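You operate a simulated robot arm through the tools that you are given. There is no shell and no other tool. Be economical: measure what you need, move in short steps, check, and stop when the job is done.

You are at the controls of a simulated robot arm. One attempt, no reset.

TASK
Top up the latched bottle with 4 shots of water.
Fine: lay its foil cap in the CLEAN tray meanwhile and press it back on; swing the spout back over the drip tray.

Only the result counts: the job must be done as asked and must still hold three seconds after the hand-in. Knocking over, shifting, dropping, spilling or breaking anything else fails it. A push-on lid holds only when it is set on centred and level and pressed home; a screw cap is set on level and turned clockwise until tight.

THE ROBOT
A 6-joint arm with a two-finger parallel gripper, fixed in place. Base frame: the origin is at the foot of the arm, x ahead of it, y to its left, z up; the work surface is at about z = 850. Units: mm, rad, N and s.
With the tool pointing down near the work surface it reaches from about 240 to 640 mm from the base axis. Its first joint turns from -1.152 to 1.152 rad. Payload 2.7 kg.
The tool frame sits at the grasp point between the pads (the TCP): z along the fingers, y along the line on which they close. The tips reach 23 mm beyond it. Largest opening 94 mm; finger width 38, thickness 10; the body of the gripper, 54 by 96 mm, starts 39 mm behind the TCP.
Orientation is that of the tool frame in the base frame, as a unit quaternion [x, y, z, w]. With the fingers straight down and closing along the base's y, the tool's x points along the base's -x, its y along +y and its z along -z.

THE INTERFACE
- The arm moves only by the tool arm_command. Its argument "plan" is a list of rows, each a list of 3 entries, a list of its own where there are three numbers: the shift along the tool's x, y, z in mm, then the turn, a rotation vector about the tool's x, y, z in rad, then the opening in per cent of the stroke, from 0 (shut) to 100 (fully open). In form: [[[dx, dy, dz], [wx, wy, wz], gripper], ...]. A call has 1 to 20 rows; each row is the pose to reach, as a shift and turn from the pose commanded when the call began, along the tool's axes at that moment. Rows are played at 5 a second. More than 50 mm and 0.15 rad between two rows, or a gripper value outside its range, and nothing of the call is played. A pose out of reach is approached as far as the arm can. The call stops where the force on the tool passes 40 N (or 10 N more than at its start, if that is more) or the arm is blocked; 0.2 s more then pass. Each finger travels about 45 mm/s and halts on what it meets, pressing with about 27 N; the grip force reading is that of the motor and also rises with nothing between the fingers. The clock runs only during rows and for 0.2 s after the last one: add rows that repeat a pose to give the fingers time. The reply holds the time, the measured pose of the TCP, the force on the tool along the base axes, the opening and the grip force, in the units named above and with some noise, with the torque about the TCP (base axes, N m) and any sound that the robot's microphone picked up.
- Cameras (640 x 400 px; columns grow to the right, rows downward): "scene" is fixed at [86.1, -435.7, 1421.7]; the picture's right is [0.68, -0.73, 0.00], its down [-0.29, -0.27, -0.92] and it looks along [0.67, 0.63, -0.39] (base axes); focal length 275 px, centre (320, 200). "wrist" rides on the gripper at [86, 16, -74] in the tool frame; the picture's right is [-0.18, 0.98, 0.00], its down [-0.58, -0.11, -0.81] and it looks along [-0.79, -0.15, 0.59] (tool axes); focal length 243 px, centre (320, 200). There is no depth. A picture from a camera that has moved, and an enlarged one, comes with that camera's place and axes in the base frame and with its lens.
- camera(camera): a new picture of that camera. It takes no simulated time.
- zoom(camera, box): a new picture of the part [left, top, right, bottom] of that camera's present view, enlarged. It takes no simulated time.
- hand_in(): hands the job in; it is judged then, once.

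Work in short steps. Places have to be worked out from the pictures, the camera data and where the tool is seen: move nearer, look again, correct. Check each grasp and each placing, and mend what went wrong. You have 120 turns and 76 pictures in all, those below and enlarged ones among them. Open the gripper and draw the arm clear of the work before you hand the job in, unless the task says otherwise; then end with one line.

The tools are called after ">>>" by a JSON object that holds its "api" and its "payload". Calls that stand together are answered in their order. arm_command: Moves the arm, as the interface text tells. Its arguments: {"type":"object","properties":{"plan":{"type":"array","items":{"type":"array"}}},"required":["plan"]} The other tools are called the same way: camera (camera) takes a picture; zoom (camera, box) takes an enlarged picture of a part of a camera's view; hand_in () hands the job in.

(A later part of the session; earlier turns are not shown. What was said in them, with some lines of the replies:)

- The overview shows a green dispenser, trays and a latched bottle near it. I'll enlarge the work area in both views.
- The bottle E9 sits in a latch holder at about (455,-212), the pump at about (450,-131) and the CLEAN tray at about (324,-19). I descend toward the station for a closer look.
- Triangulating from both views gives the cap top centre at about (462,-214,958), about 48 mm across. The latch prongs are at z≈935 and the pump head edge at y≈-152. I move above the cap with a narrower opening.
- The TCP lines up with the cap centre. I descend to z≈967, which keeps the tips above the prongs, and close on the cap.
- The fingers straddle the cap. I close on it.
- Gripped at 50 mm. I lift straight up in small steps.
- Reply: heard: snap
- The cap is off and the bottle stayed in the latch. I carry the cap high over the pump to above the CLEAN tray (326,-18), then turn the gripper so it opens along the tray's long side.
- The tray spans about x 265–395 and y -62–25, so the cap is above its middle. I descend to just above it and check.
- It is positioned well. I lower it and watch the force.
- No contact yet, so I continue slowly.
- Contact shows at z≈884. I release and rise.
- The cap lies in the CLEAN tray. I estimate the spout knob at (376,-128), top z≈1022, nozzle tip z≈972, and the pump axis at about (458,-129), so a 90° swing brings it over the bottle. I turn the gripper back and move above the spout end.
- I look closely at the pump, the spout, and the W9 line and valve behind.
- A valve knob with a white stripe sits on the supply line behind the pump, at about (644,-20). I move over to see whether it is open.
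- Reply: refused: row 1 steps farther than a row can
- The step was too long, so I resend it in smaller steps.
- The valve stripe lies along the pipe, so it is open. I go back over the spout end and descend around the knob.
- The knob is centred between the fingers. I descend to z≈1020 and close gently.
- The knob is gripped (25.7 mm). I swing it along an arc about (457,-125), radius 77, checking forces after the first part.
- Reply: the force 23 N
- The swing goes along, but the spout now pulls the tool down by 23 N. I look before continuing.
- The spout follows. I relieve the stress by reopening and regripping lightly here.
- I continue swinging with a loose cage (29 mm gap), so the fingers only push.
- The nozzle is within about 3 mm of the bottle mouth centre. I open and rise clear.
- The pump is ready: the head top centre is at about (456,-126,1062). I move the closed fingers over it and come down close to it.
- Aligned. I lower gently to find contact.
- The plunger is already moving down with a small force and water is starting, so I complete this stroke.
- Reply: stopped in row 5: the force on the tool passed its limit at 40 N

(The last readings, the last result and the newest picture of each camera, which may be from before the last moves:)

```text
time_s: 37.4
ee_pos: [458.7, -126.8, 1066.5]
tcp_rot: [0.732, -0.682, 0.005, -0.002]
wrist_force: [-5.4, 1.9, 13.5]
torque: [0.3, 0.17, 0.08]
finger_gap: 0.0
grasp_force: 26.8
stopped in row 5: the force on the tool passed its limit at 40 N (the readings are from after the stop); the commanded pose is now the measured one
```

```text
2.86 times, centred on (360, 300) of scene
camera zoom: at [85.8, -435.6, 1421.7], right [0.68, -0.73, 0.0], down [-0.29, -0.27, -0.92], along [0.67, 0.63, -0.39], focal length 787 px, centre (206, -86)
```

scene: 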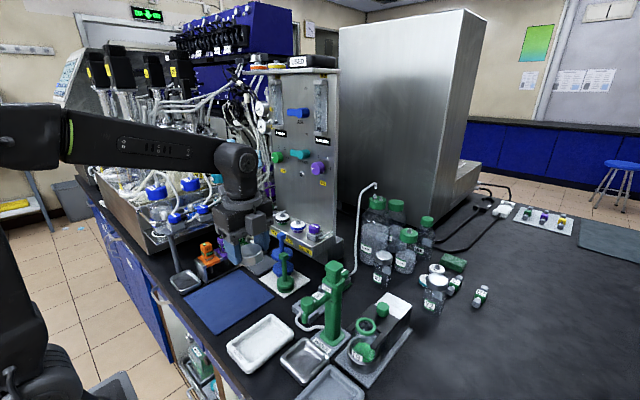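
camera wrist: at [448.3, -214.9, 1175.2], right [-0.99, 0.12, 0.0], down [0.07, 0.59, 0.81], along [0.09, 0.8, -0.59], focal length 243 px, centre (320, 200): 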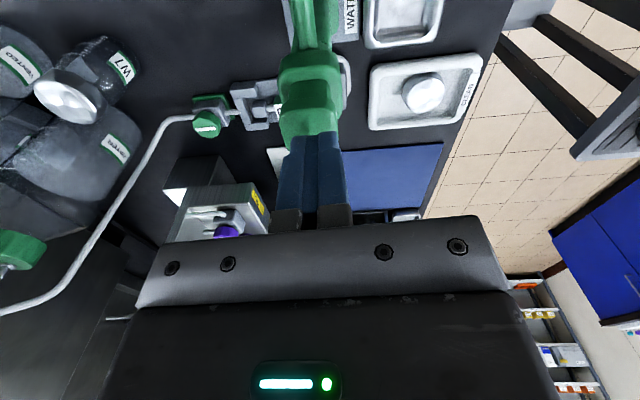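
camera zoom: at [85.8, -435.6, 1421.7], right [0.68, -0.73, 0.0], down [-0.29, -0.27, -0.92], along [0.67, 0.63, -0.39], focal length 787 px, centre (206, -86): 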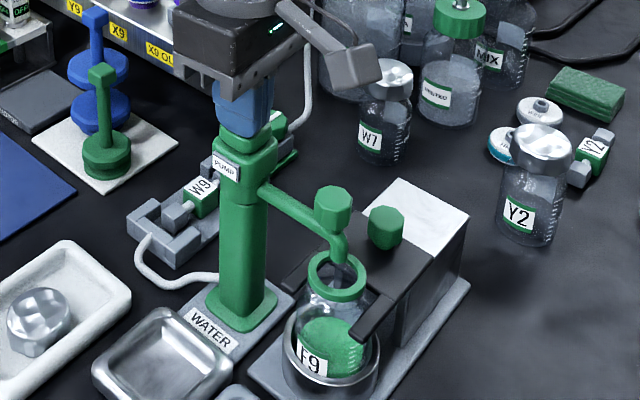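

The plunger bottomed at about z 1066.5 (stroke about 18 mm). That is shot 1. I let it return fully and wait.

>>> {"api": "arm_command", "payload": {"plan": [[[0, 0, -8], [0, 0, 0], 0], [[0, 0, -18], [0, 0, 0], 0], [[0, 0, -27], [0, 0, 0], 0], [[0, 0, -27], [0, 0, 0], 0], [[0, 0, -27], [0, 0, 0], 0], [[0, 0, -27], [0, 0, 0], 0], [[0, 0, -27], [0, 0, 0], 0], [[0, 0, -27], [0, 0, 0], 0]]}}

>>> {"api": "zoom", "payload": {"camera": "scene", "box": [310, 230, 410, 370]}}

```text
time_s: 39.2
ee_pos: [458.5, -127.1, 1091.0]
tcp_rot: [0.731, -0.682, 0.003, -0.002]
wrist_force: [0.4, -0.5, -0.5]
torque: [-0.04, 0.02, -0.02]
finger_gap: 0.0
grasp_force: 27.3
```

```text
2.86 times, centred on (360, 300) of scene
camera zoom: at [86.1, -435.7, 1421.7], right [0.68, -0.73, 0.0], down [-0.29, -0.27, -0.92], along [0.67, 0.63, -0.39], focal length 787 px, centre (206, -86)
```

zoom: 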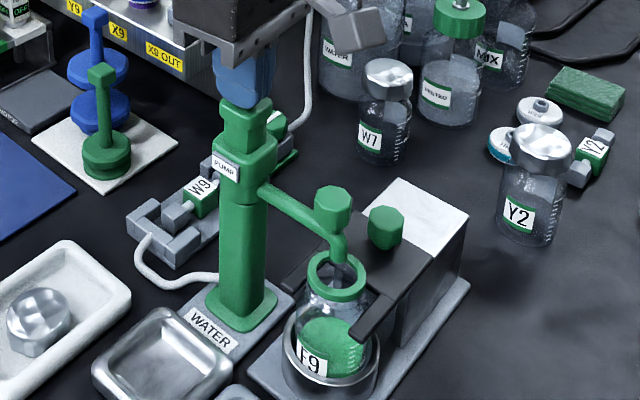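

The plunger is back up. I make press 2 as one full steady stroke with a hold, then release.

>>> {"api": "arm_command", "payload": {"plan": [[[0, 0, 6], [0, 0, 0], 0], [[0, 0, 10], [0, 0, 0], 0], [[0, 0, 14], [0, 0, 0], 0], [[0, 0, 18], [0, 0, 0], 0], [[0, 0, 21], [0, 0, 0], 0], [[0, 0, 23.5], [0, 0, 0], 0], [[0, 0, 25], [0, 0, 0], 0], [[0, 0, 25.5], [0, 0, 0], 0], [[0, 0, 25.5], [0, 0, 0], 0]]}}

```text
time_s: 41.2
ee_pos: [458.1, -126.9, 1065.2]
tcp_rot: [0.731, -0.682, 0.002, -0.002]
wrist_force: [-2.0, 2.6, 10.3]
torque: [0.21, 0.1, 0.01]
finger_gap: 0.1
grasp_force: 26.8
```

I push a touch further to be sure it bottoms.

>>> {"api": "arm_command", "payload": {"plan": [[[0, 0, 1], [0, 0, 0], 0], [[0, 0, 2], [0, 0, 0], 0], [[0, 0, 2], [0, 0, 0], 0]]}}

```text
time_s: 42.0
ee_pos: [457.7, -127.2, 1065.9]
tcp_rot: [0.732, -0.682, 0.004, -0.003]
wrist_force: [-1.8, 1.9, 25.0]
torque: [0.29, 0.04, -0.01]
finger_gap: 0.1
grasp_force: 27.0
```

Firm bottom at 25 N. That is shot 2. I release and wait.

>>> {"api": "arm_command", "payload": {"plan": [[[0, 0, -9], [0, 0, 0], 0], [[0, 0, -18], [0, 0, 0], 0], [[0, 0, -27.5], [0, 0, 0], 0], [[0, 0, -27.5], [0, 0, 0], 0], [[0, 0, -27.5], [0, 0, 0], 0], [[0, 0, -27.5], [0, 0, 0], 0], [[0, 0, -27.5], [0, 0, 0], 0], [[0, 0, -27.5], [0, 0, 0], 0]]}}

>>> {"api": "zoom", "payload": {"camera": "scene", "box": [310, 230, 410, 370]}}

```text
time_s: 43.8
ee_pos: [458.8, -126.4, 1090.5]
tcp_rot: [0.731, -0.682, 0.002, -0.001]
wrist_force: [-0.1, -0.2, 0.2]
torque: [0.01, -0.03, -0.02]
finger_gap: 0.0
grasp_force: 26.4
```

```text
2.86 times, centred on (360, 300) of scene
camera zoom: at [86.1, -435.7, 1421.7], right [0.68, -0.73, 0.0], down [-0.29, -0.27, -0.92], along [0.67, 0.63, -0.39], focal length 787 px, centre (206, -86)
```

zoom: 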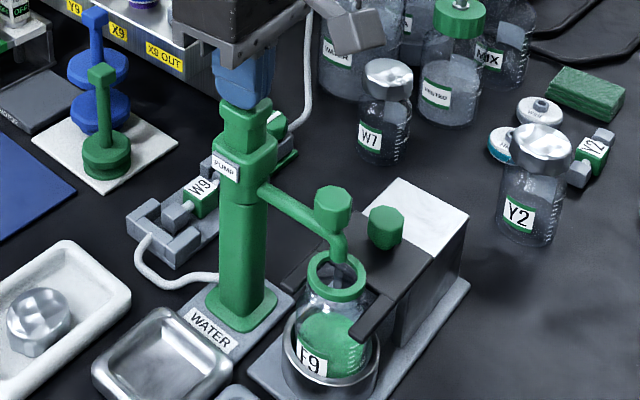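

The level has risen slightly. I make press 3.

>>> {"api": "arm_command", "payload": {"plan": [[[0, 0, 6], [0, 0, 0], 0], [[0, 0, 10], [0, 0, 0], 0], [[0, 0, 14], [0, 0, 0], 0], [[0, 0, 18], [0, 0, 0], 0], [[0, 0, 21], [0, 0, 0], 0], [[0, 0, 23.5], [0, 0, 0], 0], [[0, 0, 25.5], [0, 0, 0], 0], [[0, 0, 26.5], [0, 0, 0], 0], [[0, 0, 27.3], [0, 0, 0], 0], [[0, 0, 27.3], [0, 0, 0], 0]]}}

```text
time_s: 46.0
ee_pos: [458.7, -127.0, 1063.8]
tcp_rot: [0.731, -0.682, 0.004, -0.002]
wrist_force: [-4.8, 3.0, 21.3]
torque: [0.23, 0.16, 0.03]
finger_gap: 0.3
grasp_force: 26.7
```

Bottomed at 21 N. That is shot 3. I release and wait.

>>> {"api": "arm_command", "payload": {"plan": [[[0, 0, -9], [0, 0, 0], 0], [[0, 0, -18], [0, 0, 0], 0], [[0, 0, -27.3], [0, 0, 0], 0], [[0, 0, -27.3], [0, 0, 0], 0], [[0, 0, -27.3], [0, 0, 0], 0], [[0, 0, -27.3], [0, 0, 0], 0], [[0, 0, -27.3], [0, 0, 0], 0], [[0, 0, -27.3], [0, 0, 0], 0]]}}

>>> {"api": "zoom", "payload": {"camera": "scene", "box": [310, 230, 410, 370]}}

```text
time_s: 47.8
ee_pos: [458.1, -126.9, 1091.0]
tcp_rot: [0.731, -0.682, 0.002, -0.002]
wrist_force: [0.4, 0.0, 0.5]
torque: [-0.02, -0.01, -0.02]
finger_gap: 0.1
grasp_force: 27.3
```

```text
2.86 times, centred on (360, 300) of scene
camera zoom: at [86.1, -435.7, 1421.7], right [0.68, -0.73, 0.0], down [-0.29, -0.27, -0.92], along [0.67, 0.63, -0.39], focal length 787 px, centre (206, -86)
```

zoom: 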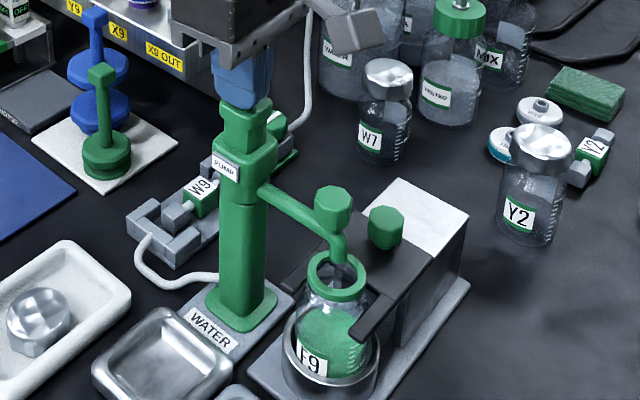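

The level rises evenly with each shot (image rows 322, 317, 312, 306). I make press 4.

>>> {"api": "arm_command", "payload": {"plan": [[[0, 0, 6], [0, 0, 0], 0], [[0, 0, 10], [0, 0, 0], 0], [[0, 0, 14], [0, 0, 0], 0], [[0, 0, 18], [0, 0, 0], 0], [[0, 0, 21], [0, 0, 0], 0], [[0, 0, 23.5], [0, 0, 0], 0], [[0, 0, 25.5], [0, 0, 0], 0], [[0, 0, 26.5], [0, 0, 0], 0], [[0, 0, 27.3], [0, 0, 0], 0], [[0, 0, 27.3], [0, 0, 0], 0]]}}

```text
time_s: 50.0
ee_pos: [457.6, -127.1, 1064.4]
tcp_rot: [0.731, -0.682, 0.004, -0.002]
wrist_force: [-1.7, 2.3, 22.8]
torque: [0.28, 0.08, -0.05]
finger_gap: 0.0
grasp_force: 26.9
```

Shot 4 is done. I release, rise and wait for the stream to finish.

>>> {"api": "arm_command", "payload": {"plan": [[[0, 0, -9], [0, 0, 0], 0], [[0, 0, -18], [0, 0, 0], 0], [[0, 0, -27.3], [0, 0, 0], 0], [[0, 0, -60], [0, 0, 0], 0], [[0, 0, -85], [0, 0, 0], 0], [[0, 0, -85], [0, 0, 0], 20], [[0, 0, -85], [0, 0, 0], 40], [[0, 0, -85], [0, 0, 0], 60], [[0, 0, -85], [0, 0, 0], 60], [[0, 0, -85], [0, 0, 0], 60], [[0, 0, -85], [0, 0, 0], 60], [[0, 0, -85], [0, 0, 0], 60], [[0, 0, -85], [0, 0, 0], 60]]}}

>>> {"api": "zoom", "payload": {"camera": "scene", "box": [310, 230, 410, 370]}}

```text
time_s: 52.8
ee_pos: [456.5, -125.8, 1148.9]
tcp_rot: [0.732, -0.682, 0.003, -0.001]
wrist_force: [0.7, -0.1, 0.3]
torque: [-0.03, -0.01, -0.02]
finger_gap: 56.5
grasp_force: 0.0
```

```text
2.86 times, centred on (360, 300) of scene
camera zoom: at [86.1, -435.7, 1421.7], right [0.68, -0.73, 0.0], down [-0.29, -0.27, -0.92], along [0.67, 0.63, -0.39], focal length 787 px, centre (206, -86)
```

zoom: 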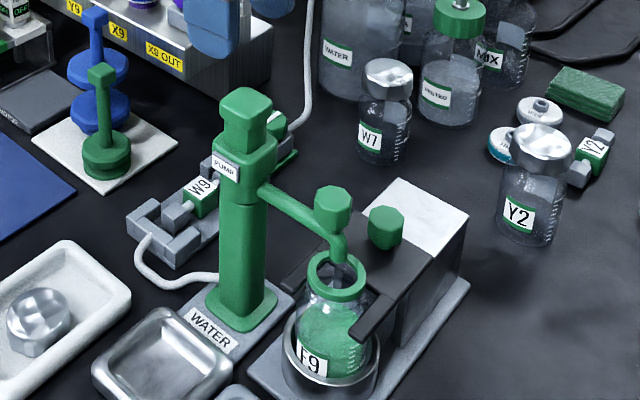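

All four shots are in. I go back over the spout knob and lower the open fingers around it.

>>> {"api": "arm_command", "payload": {"plan": [[[40, 1, 0], [0, 0, 0], 60], [[76, 1.7, 0], [0, 0, 0], 60], [[76, 1.7, 40], [0, 0, 0], 60], [[76, 1.7, 80], [0, 0, 0], 60], [[76, 1.7, 80], [0, 0, 0], 60]]}}

>>> {"api": "camera", "payload": {"camera": "wrist"}}

```text
time_s: 54.0
ee_pos: [464.1, -204.3, 1068.5]
tcp_rot: [0.731, -0.683, 0.003, -0.002]
wrist_force: [0.3, -0.4, 0.1]
torque: [-0.01, 0.02, 0.01]
finger_gap: 56.4
grasp_force: 0.1
```

```text
29 pictures are left
camera wrist: at [453.0, -291.3, 1141.4], right [-0.99, 0.12, -0.01], down [0.06, 0.59, 0.81], along [0.1, 0.8, -0.59], focal length 243 px, centre (320, 200)
```

wrist: 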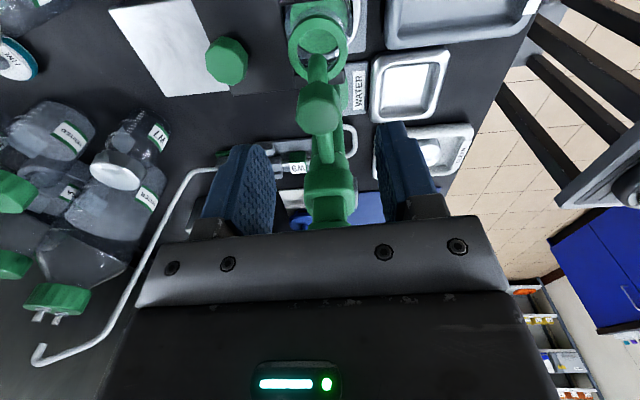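

The knob sits about 4 mm further out than the TCP. I shift, lower and form the cage.

>>> {"api": "arm_command", "payload": {"plan": [[[4, 0, 0], [0, 0, 0], 60], [[4, 0, 25], [0, 0, 0], 60], [[4, 0, 48], [0, 0, 0], 60], [[4, 0, 48], [0, 0, 0], 45], [[4, 0, 48], [0, 0, 0], 33], [[4, 0, 48], [0, 0, 0], 31], [[4, 0, 48], [0, 0, 0], 31]]}}

```text
time_s: 55.6
ee_pos: [465.0, -207.3, 1020.6]
tcp_rot: [0.731, -0.682, 0.003, -0.002]
wrist_force: [0.0, 0.1, -0.9]
torque: [0.0, -0.02, 0.05]
finger_gap: 29.1
grasp_force: 0.1
```

The cage is formed without force. I swing back along the arc, first part.

>>> {"api": "arm_command", "payload": {"plan": [[[-0.68, 10.5, 0], [0, 0, 0.13], 31], [[-2.7, 20.8, 0], [0, 0, 0.26], 31], [[-6.1, 30.8, 0], [0, 0, 0.39], 31], [[-10.7, 40.3, 0], [0, 0, 0.52], 31], [[-16.5, 49, 0], [0, 0, 0.65], 31], [[-23.4, 57, 0], [0, 0, 0.78], 31], [[-23.4, 57, 0], [0, 0, 0.78], 31]]}}

>>> {"api": "camera", "payload": {"camera": "wrist"}}

```text
time_s: 57.2
ee_pos: [405.8, -186.9, 1021.0]
tcp_rot: [-0.416, 0.909, -0.002, 0.002]
wrist_force: [-0.1, 0.3, -0.6]
torque: [-0.01, 0.0, 0.01]
finger_gap: 29.0
grasp_force: 0.2
```

```text
28 pictures are left
camera wrist: at [335.3, -242.8, 1094.1], right [-0.62, 0.78, -0.01], down [0.46, 0.37, 0.81], along [0.63, 0.5, -0.59], focal length 243 px, centre (320, 200)
```

wrist: 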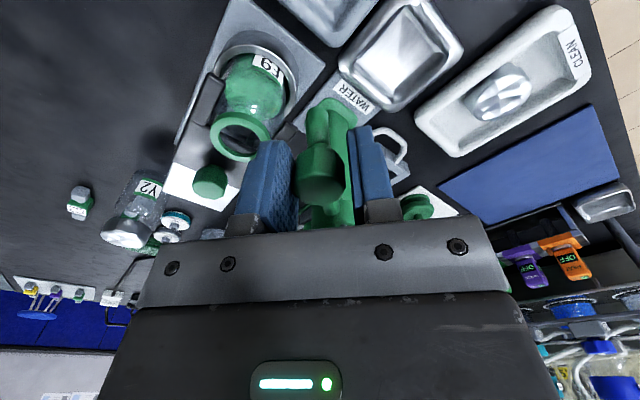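

Smooth. I complete the swing to just past the original direction, to take up the slack.

>>> {"api": "arm_command", "payload": {"plan": [[[-0.68, 10.5, 0], [0, 0, 0.13], 31], [[-2.7, 20.8, 0], [0, 0, 0.26], 31], [[-6.1, 30.8, 0], [0, 0, 0.39], 31], [[-10.7, 40.3, 0], [0, 0, 0.52], 31], [[-16.5, 49, 0], [0, 0, 0.65], 31], [[-23.4, 57, 0], [0, 0, 0.78], 31], [[-29.7, 62.7, 0], [0, 0, 0.885], 31], [[-29.7, 62.7, 0], [0, 0, 0.885], 31]]}}

>>> {"api": "camera", "payload": {"camera": "wrist"}}

>>> {"api": "zoom", "payload": {"camera": "scene", "box": [250, 240, 400, 380]}}

```text
time_s: 59.0
ee_pos: [376.1, -124.7, 1018.4]
tcp_rot: [0.013, 1.0, 0.0, 0.003]
wrist_force: [0.5, -0.2, -0.1]
torque: [-0.01, 0.02, -0.02]
finger_gap: 29.0
grasp_force: 0.1
```

```text
27 pictures are left
camera wrist: at [289.6, -105.5, 1092.3], right [0.21, 0.98, 0.0], down [0.57, -0.12, 0.81], along [0.79, -0.17, -0.59], focal length 243 px, centre (320, 200)
```

wrist: 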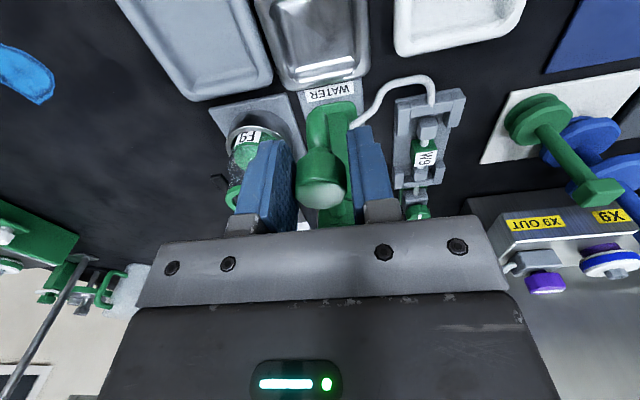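

```text
2.86 times, centred on (325, 310) of scene
camera zoom: at [86.1, -435.7, 1421.7], right [0.68, -0.73, 0.0], down [-0.29, -0.27, -0.92], along [0.67, 0.63, -0.39], focal length 787 px, centre (306, -114)
```

zoom: 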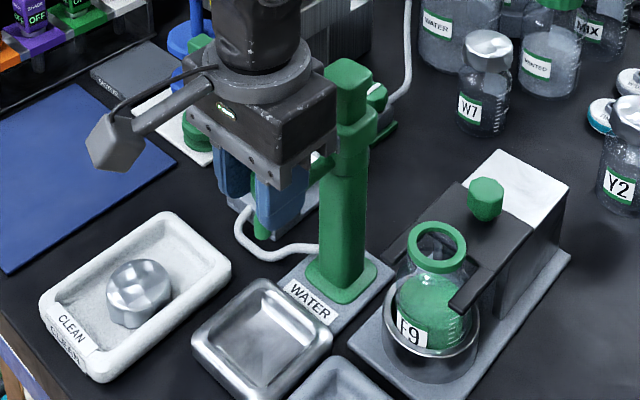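

The spout is back at its original heading over the drip tray. I open, rise and correct the small tool tilt and yaw.

>>> {"api": "arm_command", "payload": {"plan": [[[0, 0, 0], [0, 0, 0], 45], [[0, 0, 0], [0, 0, 0], 60], [[0, 0, -30], [0, 0, 0], 60], [[0, 0, -75], [0, 0, 0], 70], [[0, 0, -115], [0, 0.006, -0.026], 75], [[0, 0, -115], [0, 0.006, -0.026], 75], [[0, 0, -115], [0, 0.006, -0.026], 75]]}}

>>> {"api": "zoom", "payload": {"camera": "scene", "box": [220, 240, 400, 380]}}

```text
time_s: 60.6
ee_pos: [375.6, -124.2, 1134.9]
tcp_rot: [-0.002, 1.0, 0.0, 0.0]
wrist_force: [-0.1, 0.0, -0.4]
torque: [-0.03, 0.0, -0.03]
finger_gap: 70.6
grasp_force: 0.1
```

```text
2.86 times, centred on (310, 310) of scene
camera zoom: at [86.1, -435.7, 1421.7], right [0.68, -0.73, 0.0], down [-0.29, -0.27, -0.92], along [0.67, 0.63, -0.39], focal length 787 px, centre (349, -114)
```

zoom: 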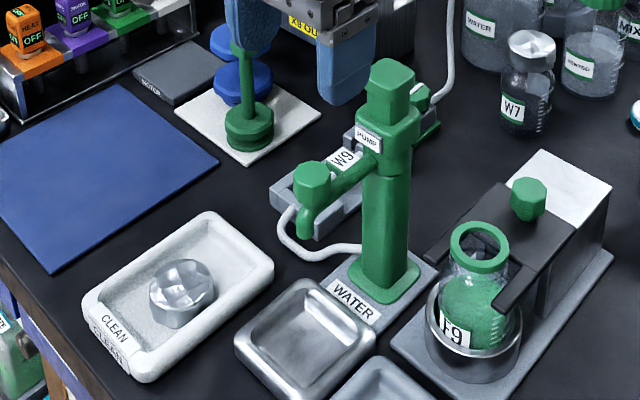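

The spout is exactly back (nozzle at about (370,-125)). Now I return over the cap in the tray with the gripper turned 90°.

>>> {"api": "arm_command", "payload": {"plan": [[[15, 35, 0], [0, 0, 0.14], 75], [[30, 70, 0], [0, 0, 0.28], 75], [[44.7, 105, 0], [0, 0, 0.42], 75], [[44.7, 105.7, 0], [0, 0, 0.56], 75], [[44.7, 105.7, 0], [0, 0, 0.7], 75], [[44.7, 105.7, 0], [0, 0, 0.84], 75], [[44.7, 105.7, 0], [0, 0, 0.98], 75], [[44.7, 105.7, 0], [0, 0, 1.12], 75], [[44.7, 105.7, 0], [0, 0, 1.26], 75], [[44.7, 105.7, 0], [0, 0, 1.4], 75], [[44.7, 105.7, 0], [0, 0, 1.5], 75], [[44.7, 105.7, 0], [0, 0, 1.5708], 75], [[44.7, 105.7, 45], [0, 0, 1.5708], 75], [[44.7, 105.7, 90], [0, 0, 1.5708], 75], [[44.7, 105.7, 135], [0, 0, 1.5708], 75], [[44.7, 105.7, 180], [0, 0, 1.5708], 75], [[44.7, 105.7, 180], [0, 0, 1.5708], 75]]}}

>>> {"api": "camera", "payload": {"camera": "wrist"}}

```text
time_s: 64.2
ee_pos: [327.7, -19.1, 955.4]
tcp_rot: [0.707, 0.708, -0.001, 0.0]
wrist_force: [0.0, -0.4, -0.8]
torque: [0.0, -0.01, -0.01]
finger_gap: 70.5
grasp_force: 0.0
```

```text
24 pictures are left
camera wrist: at [344.3, 67.4, 1028.2], right [0.98, -0.18, 0.0], down [-0.11, -0.58, 0.81], along [-0.15, -0.79, -0.59], focal length 243 px, centre (320, 200)
```

wrist: 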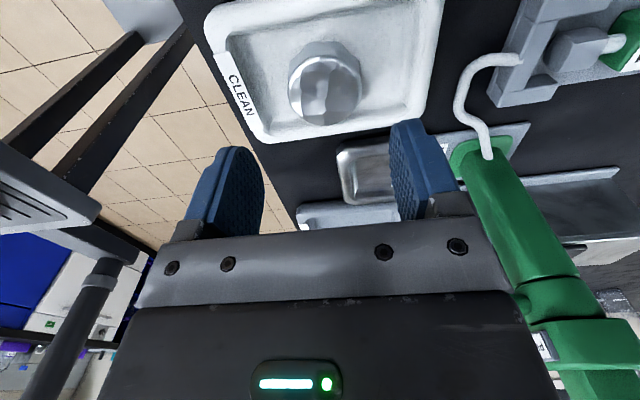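

The cap is at about (331,-18). I centre on it, descend to z≈885 and grip.

>>> {"api": "arm_command", "payload": {"plan": [[[1, 3.3, 30], [0, 0, 0], 75], [[1, 3.3, 60], [0, 0, 0], 75], [[1, 3.3, 70.5], [0, 0, 0], 75], [[1, 3.3, 70.5], [0, 0, 0], 75], [[1, 3.3, 70.5], [0, 0, 0], 60], [[1, 3.3, 70.5], [0, 0, 0], 45], [[1, 3.3, 70.5], [0, 0, 0], 45], [[1, 3.3, 70.5], [0, 0, 0], 45]]}}

```text
time_s: 66.0
ee_pos: [334.3, -18.0, 884.2]
tcp_rot: [0.706, 0.708, 0.0, 0.0]
wrist_force: [0.5, 0.7, -0.1]
torque: [0.01, 0.01, 0.02]
finger_gap: 50.7
grasp_force: 26.7
```

Gripped at 50.7 mm. I lift it and carry it high, turning the gripper back.

>>> {"api": "arm_command", "payload": {"plan": [[[0, 0, -15], [0, 0, 0], 45], [[0, 0, -60], [0, 0, 0], 45], [[0, 0, -105], [0, 0, 0], 45], [[0, 0, -150], [0, 0, 0], 45], [[0, 0, -200], [0, 0, 0], 45], [[0, 0, -250], [0, 0, 0], 45], [[0, 0, -265], [0, 0, -0.14], 45], [[0, 0, -265], [0, 0, -0.28], 45], [[0, 0, -265], [0, 0, -0.42], 45], [[0, 0, -265], [0, 0, -0.56], 45], [[0, 0, -265], [0, 0, -0.7], 45], [[0, 0, -265], [0, 0, -0.84], 45], [[0, 0, -265], [0, 0, -0.98], 45], [[0, 0, -265], [0, 0, -1.12], 45], [[0, 0, -265], [0, 0, -1.26], 45], [[0, 0, -265], [0, 0, -1.4], 45], [[0, 0, -265], [0, 0, -1.5], 45], [[0, 0, -265], [0, 0, -1.5708], 45], [[0, 0, -265], [0, 0, -1.5708], 45]]}}

>>> {"api": "camera", "payload": {"camera": "wrist"}}

```text
time_s: 70.0
ee_pos: [333.9, -18.1, 1149.6]
tcp_rot: [-0.002, 1.0, -0.001, 0.0]
wrist_force: [-0.3, 0.6, -1.2]
torque: [0.01, -0.03, 0.0]
finger_gap: 50.3
grasp_force: 26.9
```

```text
23 pictures are left
camera wrist: at [247.2, -1.4, 1222.6], right [0.18, 0.98, 0.0], down [0.58, -0.11, 0.81], along [0.79, -0.15, -0.59], focal length 243 px, centre (320, 200)
```

wrist: 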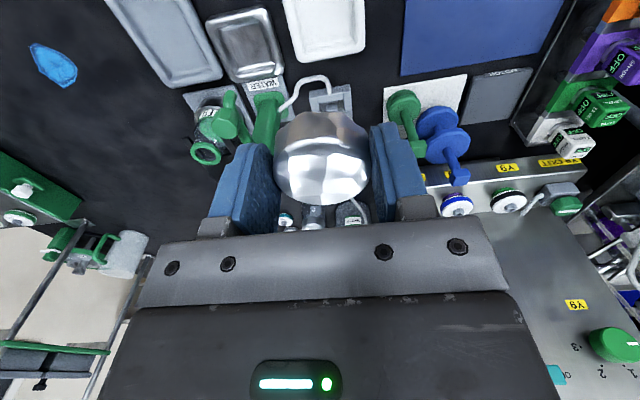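

The cap is held level. I move over the bottle and descend to z≈1029, the same pose as right after lifting it off, for comparison.

>>> {"api": "arm_command", "payload": {"plan": [[[-25, -40, 0], [0, 0, 0], 45], [[-50, -80, 0], [0, 0, 0], 45], [[-75, -115, 0], [0, 0, 0], 45], [[-100, -155, 0], [0, 0, 0], 45], [[-128.8, -195.6, 0], [0, 0, 0], 45], [[-128.8, -195.6, 40], [0, 0, 0], 45], [[-128.8, -195.6, 80], [0, 0, 0], 45], [[-128.8, -195.6, 121], [0, 0, 0], 45], [[-128.8, -195.6, 121], [0, 0, 0], 45], [[-128.8, -195.6, 121], [0, 0, 0], 45]]}}

>>> {"api": "zoom", "payload": {"camera": "wrist", "box": [230, 0, 410, 220]}}

>>> {"api": "zoom", "payload": {"camera": "scene", "box": [310, 230, 430, 370]}}

```text
time_s: 72.2
ee_pos: [463.9, -210.3, 1027.8]
tcp_rot: [-0.001, 1.0, -0.001, 0.0]
wrist_force: [-0.5, 1.2, 0.2]
torque: [-0.05, 0.0, -0.04]
finger_gap: 50.5
grasp_force: 26.9
```

```text
1.82 times, centred on (320, 110) of wrist
camera zoom: at [376.8, -195.1, 1101.3], right [0.18, 0.98, 0.0], down [0.58, -0.11, 0.81], along [0.79, -0.15, -0.59], focal length 441 px, centre (320, 364)
```

zoom: 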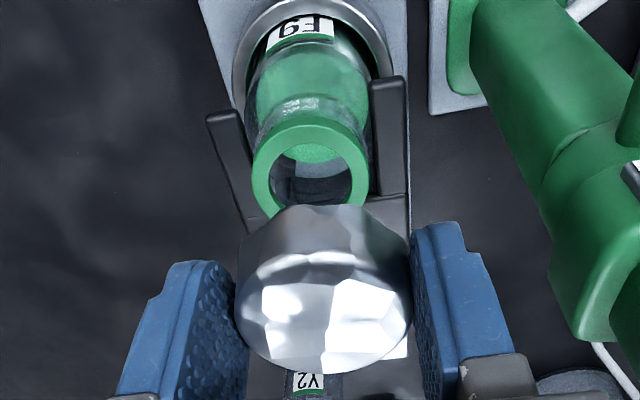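

```text
2.86 times, centred on (370, 300) of scene
camera zoom: at [86.1, -435.7, 1421.7], right [0.68, -0.73, 0.0], down [-0.29, -0.27, -0.92], along [0.67, 0.63, -0.39], focal length 787 px, centre (177, -86)
```

zoom: 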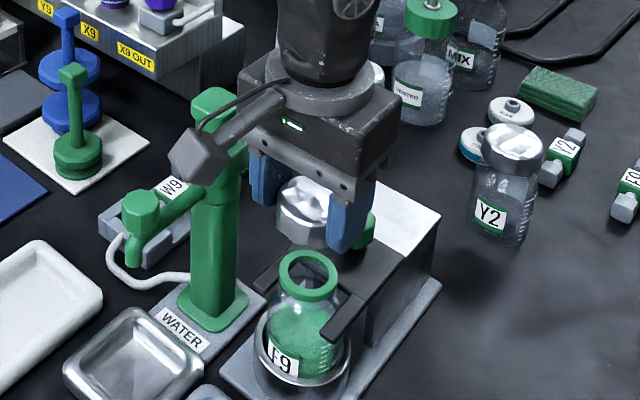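

The bottle has not moved, and compared with the original grip pose I'm off by about (+1.5,+3.3) mm. The cap also sits about 2 mm further forward in the grip. I correct, lower to just above the rim and look.

>>> {"api": "arm_command", "payload": {"plan": [[[3.5, -3.3, 0], [0, 0, 0], 45], [[3.5, -3.3, 15], [0, 0, 0], 45], [[3.5, -3.3, 27], [0, 0, 0], 45], [[3.5, -3.3, 27], [0, 0, 0], 45]]}}

>>> {"api": "zoom", "payload": {"camera": "wrist", "box": [230, 0, 410, 220]}}

>>> {"api": "zoom", "payload": {"camera": "scene", "box": [340, 270, 400, 350]}}

```text
time_s: 73.2
ee_pos: [459.3, -215.6, 1001.9]
tcp_rot: [0.0, 1.0, -0.001, 0.0]
wrist_force: [0.2, 0.0, 0.1]
torque: [0.0, 0.01, 0.01]
finger_gap: 50.3
grasp_force: 26.8
```

```text
1.82 times, centred on (320, 110) of wrist
camera zoom: at [372.8, -199.1, 1075.3], right [0.18, 0.98, 0.0], down [0.58, -0.11, 0.81], along [0.79, -0.15, -0.59], focal length 441 px, centre (320, 364)
```

zoom: 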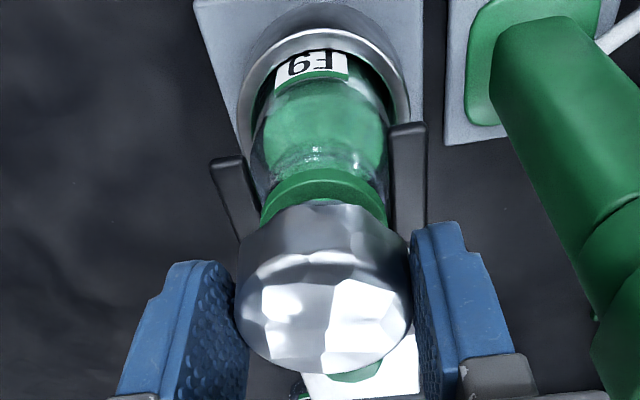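

```text
5.00 times, centred on (370, 310) of scene
camera zoom: at [86.1, -435.7, 1421.7], right [0.68, -0.73, 0.0], down [-0.29, -0.27, -0.92], along [0.67, 0.63, -0.39], focal length 1377 px, centre (70, -350)
```

zoom: 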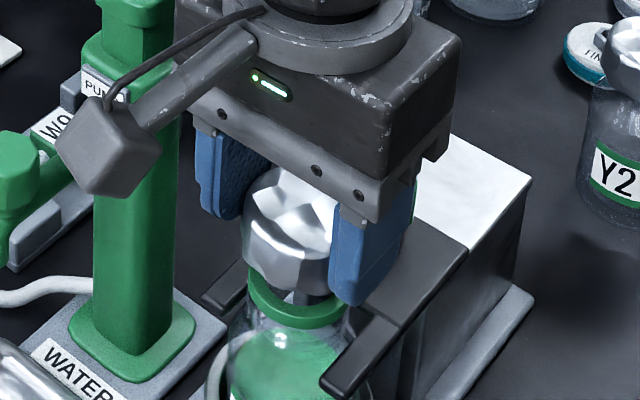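

Both views show cap and rim centred within about 1 mm. I lower slowly and watch the force.

>>> {"api": "arm_command", "payload": {"plan": [[[0, 0, 4], [0, 0, 0], 45], [[0, 0, 7], [0, 0, 0], 45], [[0, 0, 10], [0, 0, 0], 45], [[0, 0, 13], [0, 0, 0], 45], [[0, 0, 16], [0, 0, 0], 45]]}}

>>> {"api": "zoom", "payload": {"camera": "scene", "box": [340, 270, 400, 350]}}

```text
time_s: 74.4
ee_pos: [459.3, -215.5, 985.4]
tcp_rot: [-0.001, 1.0, -0.002, 0.0]
wrist_force: [0.6, 1.2, 0.1]
torque: [-0.05, -0.01, 0.02]
finger_gap: 50.1
grasp_force: 27.0
```

```text
5.00 times, centred on (370, 310) of scene
camera zoom: at [86.1, -435.7, 1421.7], right [0.68, -0.73, 0.0], down [-0.29, -0.27, -0.92], along [0.67, 0.63, -0.39], focal length 1377 px, centre (70, -350)
```

zoom: 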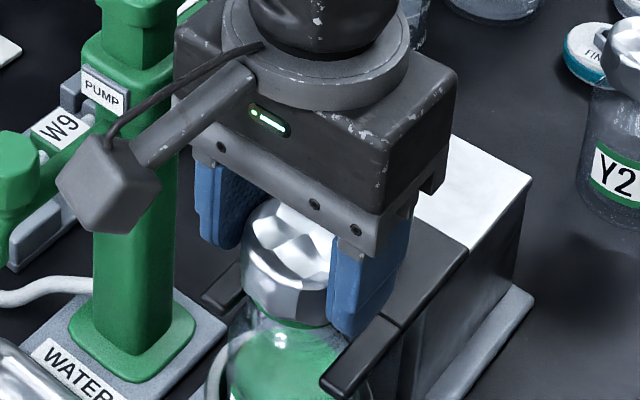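

The skirt is going over the rim without resistance, so I continue.

>>> {"api": "arm_command", "payload": {"plan": [[[0, 0, 3], [0, 0, 0], 45], [[0, 0, 6], [0, 0, 0], 45], [[0, 0, 9], [0, 0, 0], 45], [[0, 0, 11], [0, 0, 0], 45], [[0, 0, 13], [0, 0, 0], 45]]}}

```text
time_s: 75.6
ee_pos: [458.4, -216.4, 972.7]
tcp_rot: [0.0, 1.0, -0.001, -0.001]
wrist_force: [0.2, 0.1, 1.1]
torque: [0.0, 0.0, 0.0]
finger_gap: 50.6
grasp_force: 27.0
```

>>> {"api": "zoom", "payload": {"camera": "wrist", "box": [230, 0, 410, 220]}}

>>> {"api": "zoom", "payload": {"camera": "scene", "box": [345, 285, 395, 350]}}

```text
1.82 times, centred on (320, 110) of wrist
camera zoom: at [372.6, -199.9, 1045.9], right [0.18, 0.98, 0.0], down [0.58, -0.11, 0.81], along [0.79, -0.15, -0.59], focal length 441 px, centre (320, 364)
```

zoom: 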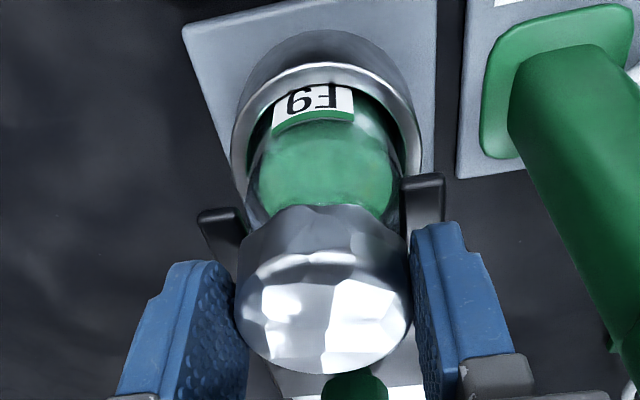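

```text
6.15 times, centred on (370, 318) of scene
camera zoom: at [86.1, -435.7, 1421.7], right [0.68, -0.73, 0.0], down [-0.29, -0.27, -0.92], along [0.67, 0.63, -0.39], focal length 1695 px, centre (12, -523)
```

zoom: 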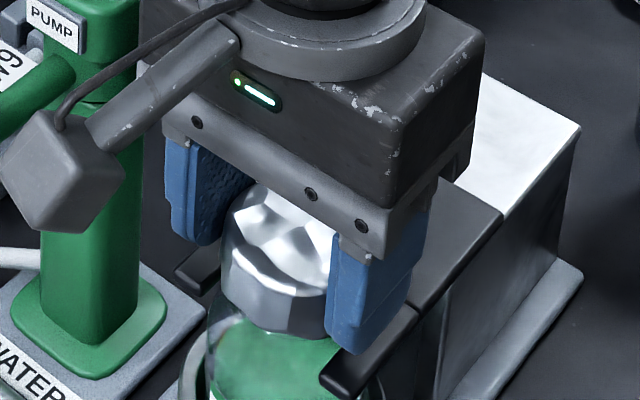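

Centring is within about 1 mm and there are no side forces. I press it home in small steps.

>>> {"api": "arm_command", "payload": {"plan": [[[-0.5, 0.5, 1.5], [0, 0, 0], 45], [[-0.5, 0.5, 3], [0, 0, 0], 45], [[-0.5, 0.5, 4.5], [0, 0, 0], 45], [[-0.5, 0.5, 6], [0, 0, 0], 45]]}}

```text
time_s: 76.6
ee_pos: [458.8, -214.5, 967.1]
tcp_rot: [-0.001, 1.0, -0.001, 0.0]
wrist_force: [-0.9, -0.2, 2.0]
torque: [-0.01, -0.01, -0.02]
finger_gap: 50.5
grasp_force: 27.0
```

>>> {"api": "arm_command", "payload": {"plan": [[[0, 0, 1], [0, 0, 0], 45], [[0, 0, 2], [0, 0, 0], 45], [[0, 0, 3], [0, 0, 0], 45]]}}

```text
time_s: 77.4
ee_pos: [462.3, -216.2, 966.3]
tcp_rot: [-0.001, 1.0, -0.003, 0.003]
wrist_force: [-7.7, 4.4, 29.1]
torque: [0.24, 0.04, 0.05]
finger_gap: 50.5
grasp_force: 26.9
heard: snap
```

A snap was heard at the original height. I relax the downward push, open and rise.

>>> {"api": "arm_command", "payload": {"plan": [[[0, 0, -1], [0, 0, 0], 45], [[0, 0, -1], [0, 0, 0], 60], [[0, 0, -1], [0, 0, 0], 75], [[0, 0, -1], [0, 0, 0], 78], [[0, 0, -30], [0, 0, 0], 78], [[0, 0, -70], [0, 0, 0], 78], [[0, 0, -70], [0, 0, 0], 78]]}}

>>> {"api": "zoom", "payload": {"camera": "scene", "box": [330, 270, 410, 370]}}

>>> {"api": "camera", "payload": {"camera": "wrist"}}

```text
time_s: 79.0
ee_pos: [460.4, -216.1, 1033.0]
tcp_rot: [-0.001, 1.0, -0.001, 0.0]
wrist_force: [0.7, -0.2, 0.0]
torque: [0.04, 0.03, 0.0]
finger_gap: 73.1
grasp_force: 0.0
```

```text
4.00 times, centred on (370, 320) of scene
camera zoom: at [86.1, -435.7, 1421.7], right [0.68, -0.73, 0.0], down [-0.29, -0.27, -0.92], along [0.67, 0.63, -0.39], focal length 1102 px, centre (120, -280)
```

zoom: 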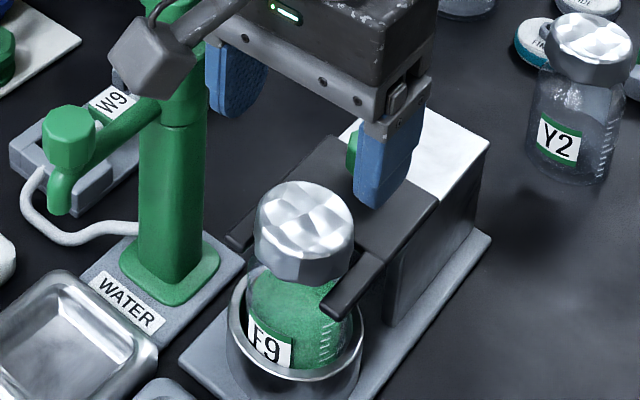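

```text
14 pictures are left
camera wrist: at [373.0, -199.3, 1106.9], right [0.18, 0.98, 0.0], down [0.58, -0.11, 0.81], along [0.79, -0.15, -0.59], focal length 243 px, centre (320, 200)
```

wrist: 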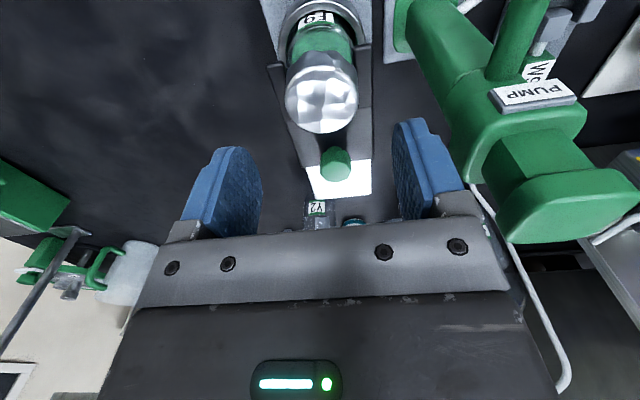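

The cap is level and at its original height (the image ratio matches the start). I draw the arm clear and do a final check.

>>> {"api": "arm_command", "payload": {"plan": [[[0, 0, -45], [0, 0, 0], 78], [[0, 0, -90], [0, 0, 0], 78], [[0, 0, -135], [0, 0, 0], 90], [[0, 0, -180], [0, 0, 0], 100], [[40, 0, -200], [0, 0, 0], 100], [[80, 5, -220], [0, 0, 0], 100], [[118, 20, -250], [0, 0, 0], 100], [[118, 20, -250], [0, 0, 0], 100]]}}

>>> {"api": "zoom", "payload": {"camera": "scene", "box": [220, 240, 420, 400]}}

>>> {"api": "zoom", "payload": {"camera": "scene", "box": [340, 290, 400, 370]}}

>>> {"api": "zoom", "payload": {"camera": "wrist", "box": [270, 0, 470, 125]}}

```text
refused: row 7 steps farther than a row can; nothing moved
```

```text
2.50 times, centred on (320, 320) of scene
camera zoom: at [86.1, -435.7, 1421.7], right [0.68, -0.73, 0.0], down [-0.29, -0.27, -0.92], along [0.67, 0.63, -0.39], focal length 688 px, centre (320, -100)
```

zoom: 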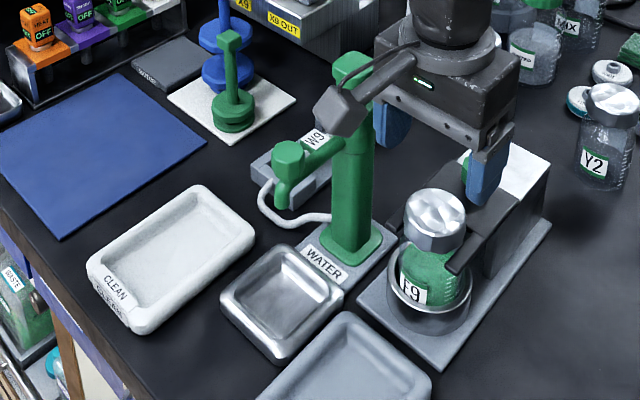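

```text
5.00 times, centred on (370, 330) of scene
camera zoom: at [86.1, -435.7, 1421.7], right [0.68, -0.73, 0.0], down [-0.29, -0.27, -0.92], along [0.67, 0.63, -0.39], focal length 1377 px, centre (70, -450)
```

zoom: 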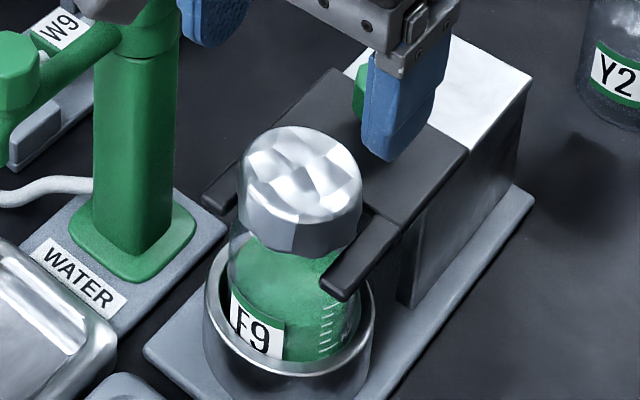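

```text
3.20 times, centred on (370, 62) of wrist
camera zoom: at [373.0, -199.3, 1106.9], right [0.18, 0.98, 0.0], down [0.58, -0.11, 0.81], along [0.79, -0.15, -0.59], focal length 776 px, centre (160, 640)
```

zoom: 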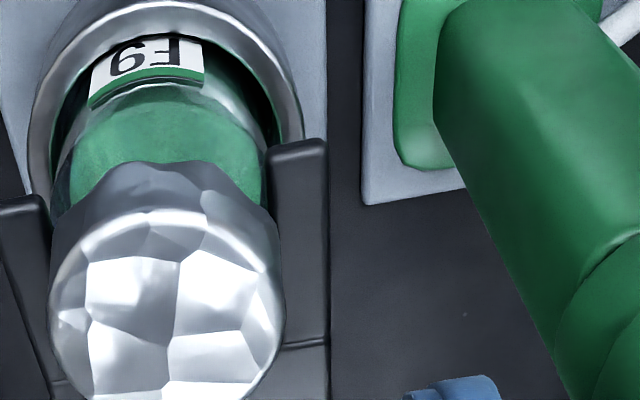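

The retreat was refused because one step was too long. The picture is good: the cap looks identical to the start, level and at the same spot. I retreat in smaller steps.

>>> {"api": "arm_command", "payload": {"plan": [[[0, 0, -45], [0, 0, 0], 78], [[0, 0, -90], [0, 0, 0], 78], [[0, 0, -135], [0, 0, 0], 90], [[0, 0, -175], [0, 0, 0], 100], [[35, 0, -195], [0, 0, 0], 100], [[70, 5, -215], [0, 0, 0], 100], [[100, 12, -235], [0, 0, 0], 100], [[118, 20, -250], [0, 0, 0], 100], [[118, 20, -250], [0, 0, 0], 100]]}}

>>> {"api": "camera", "payload": {"camera": "scene"}}

```text
time_s: 81.0
ee_pos: [341.4, -196.9, 1282.4]
tcp_rot: [-0.001, 1.0, -0.001, 0.0]
wrist_force: [-0.6, 0.8, -0.1]
torque: [0.01, 0.0, 0.0]
finger_gap: 93.7
grasp_force: 0.1
```

```text
10 pictures are left
```

scene: 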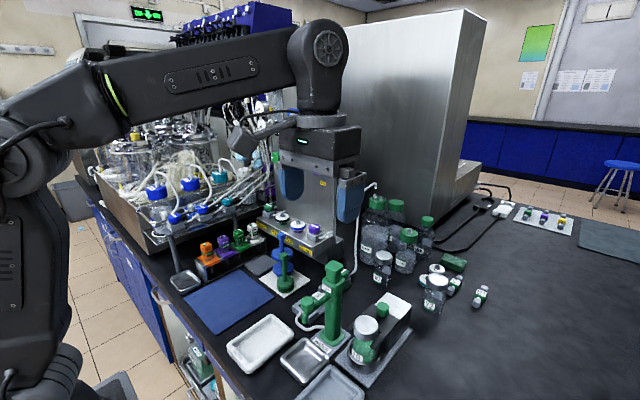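

The arm is clear, the cap is on, the spout is back and the trays are undisturbed, so I hand in.

>>> {"api": "hand_in", "payload": {}}

```text
The job is handed in.
```

The latched bottle (E9) got its 4 shots of water; its foil cap lay in the CLEAN tray meanwhile and is pressed back on (it snapped and sits level), and the spout is back over the drip tray.
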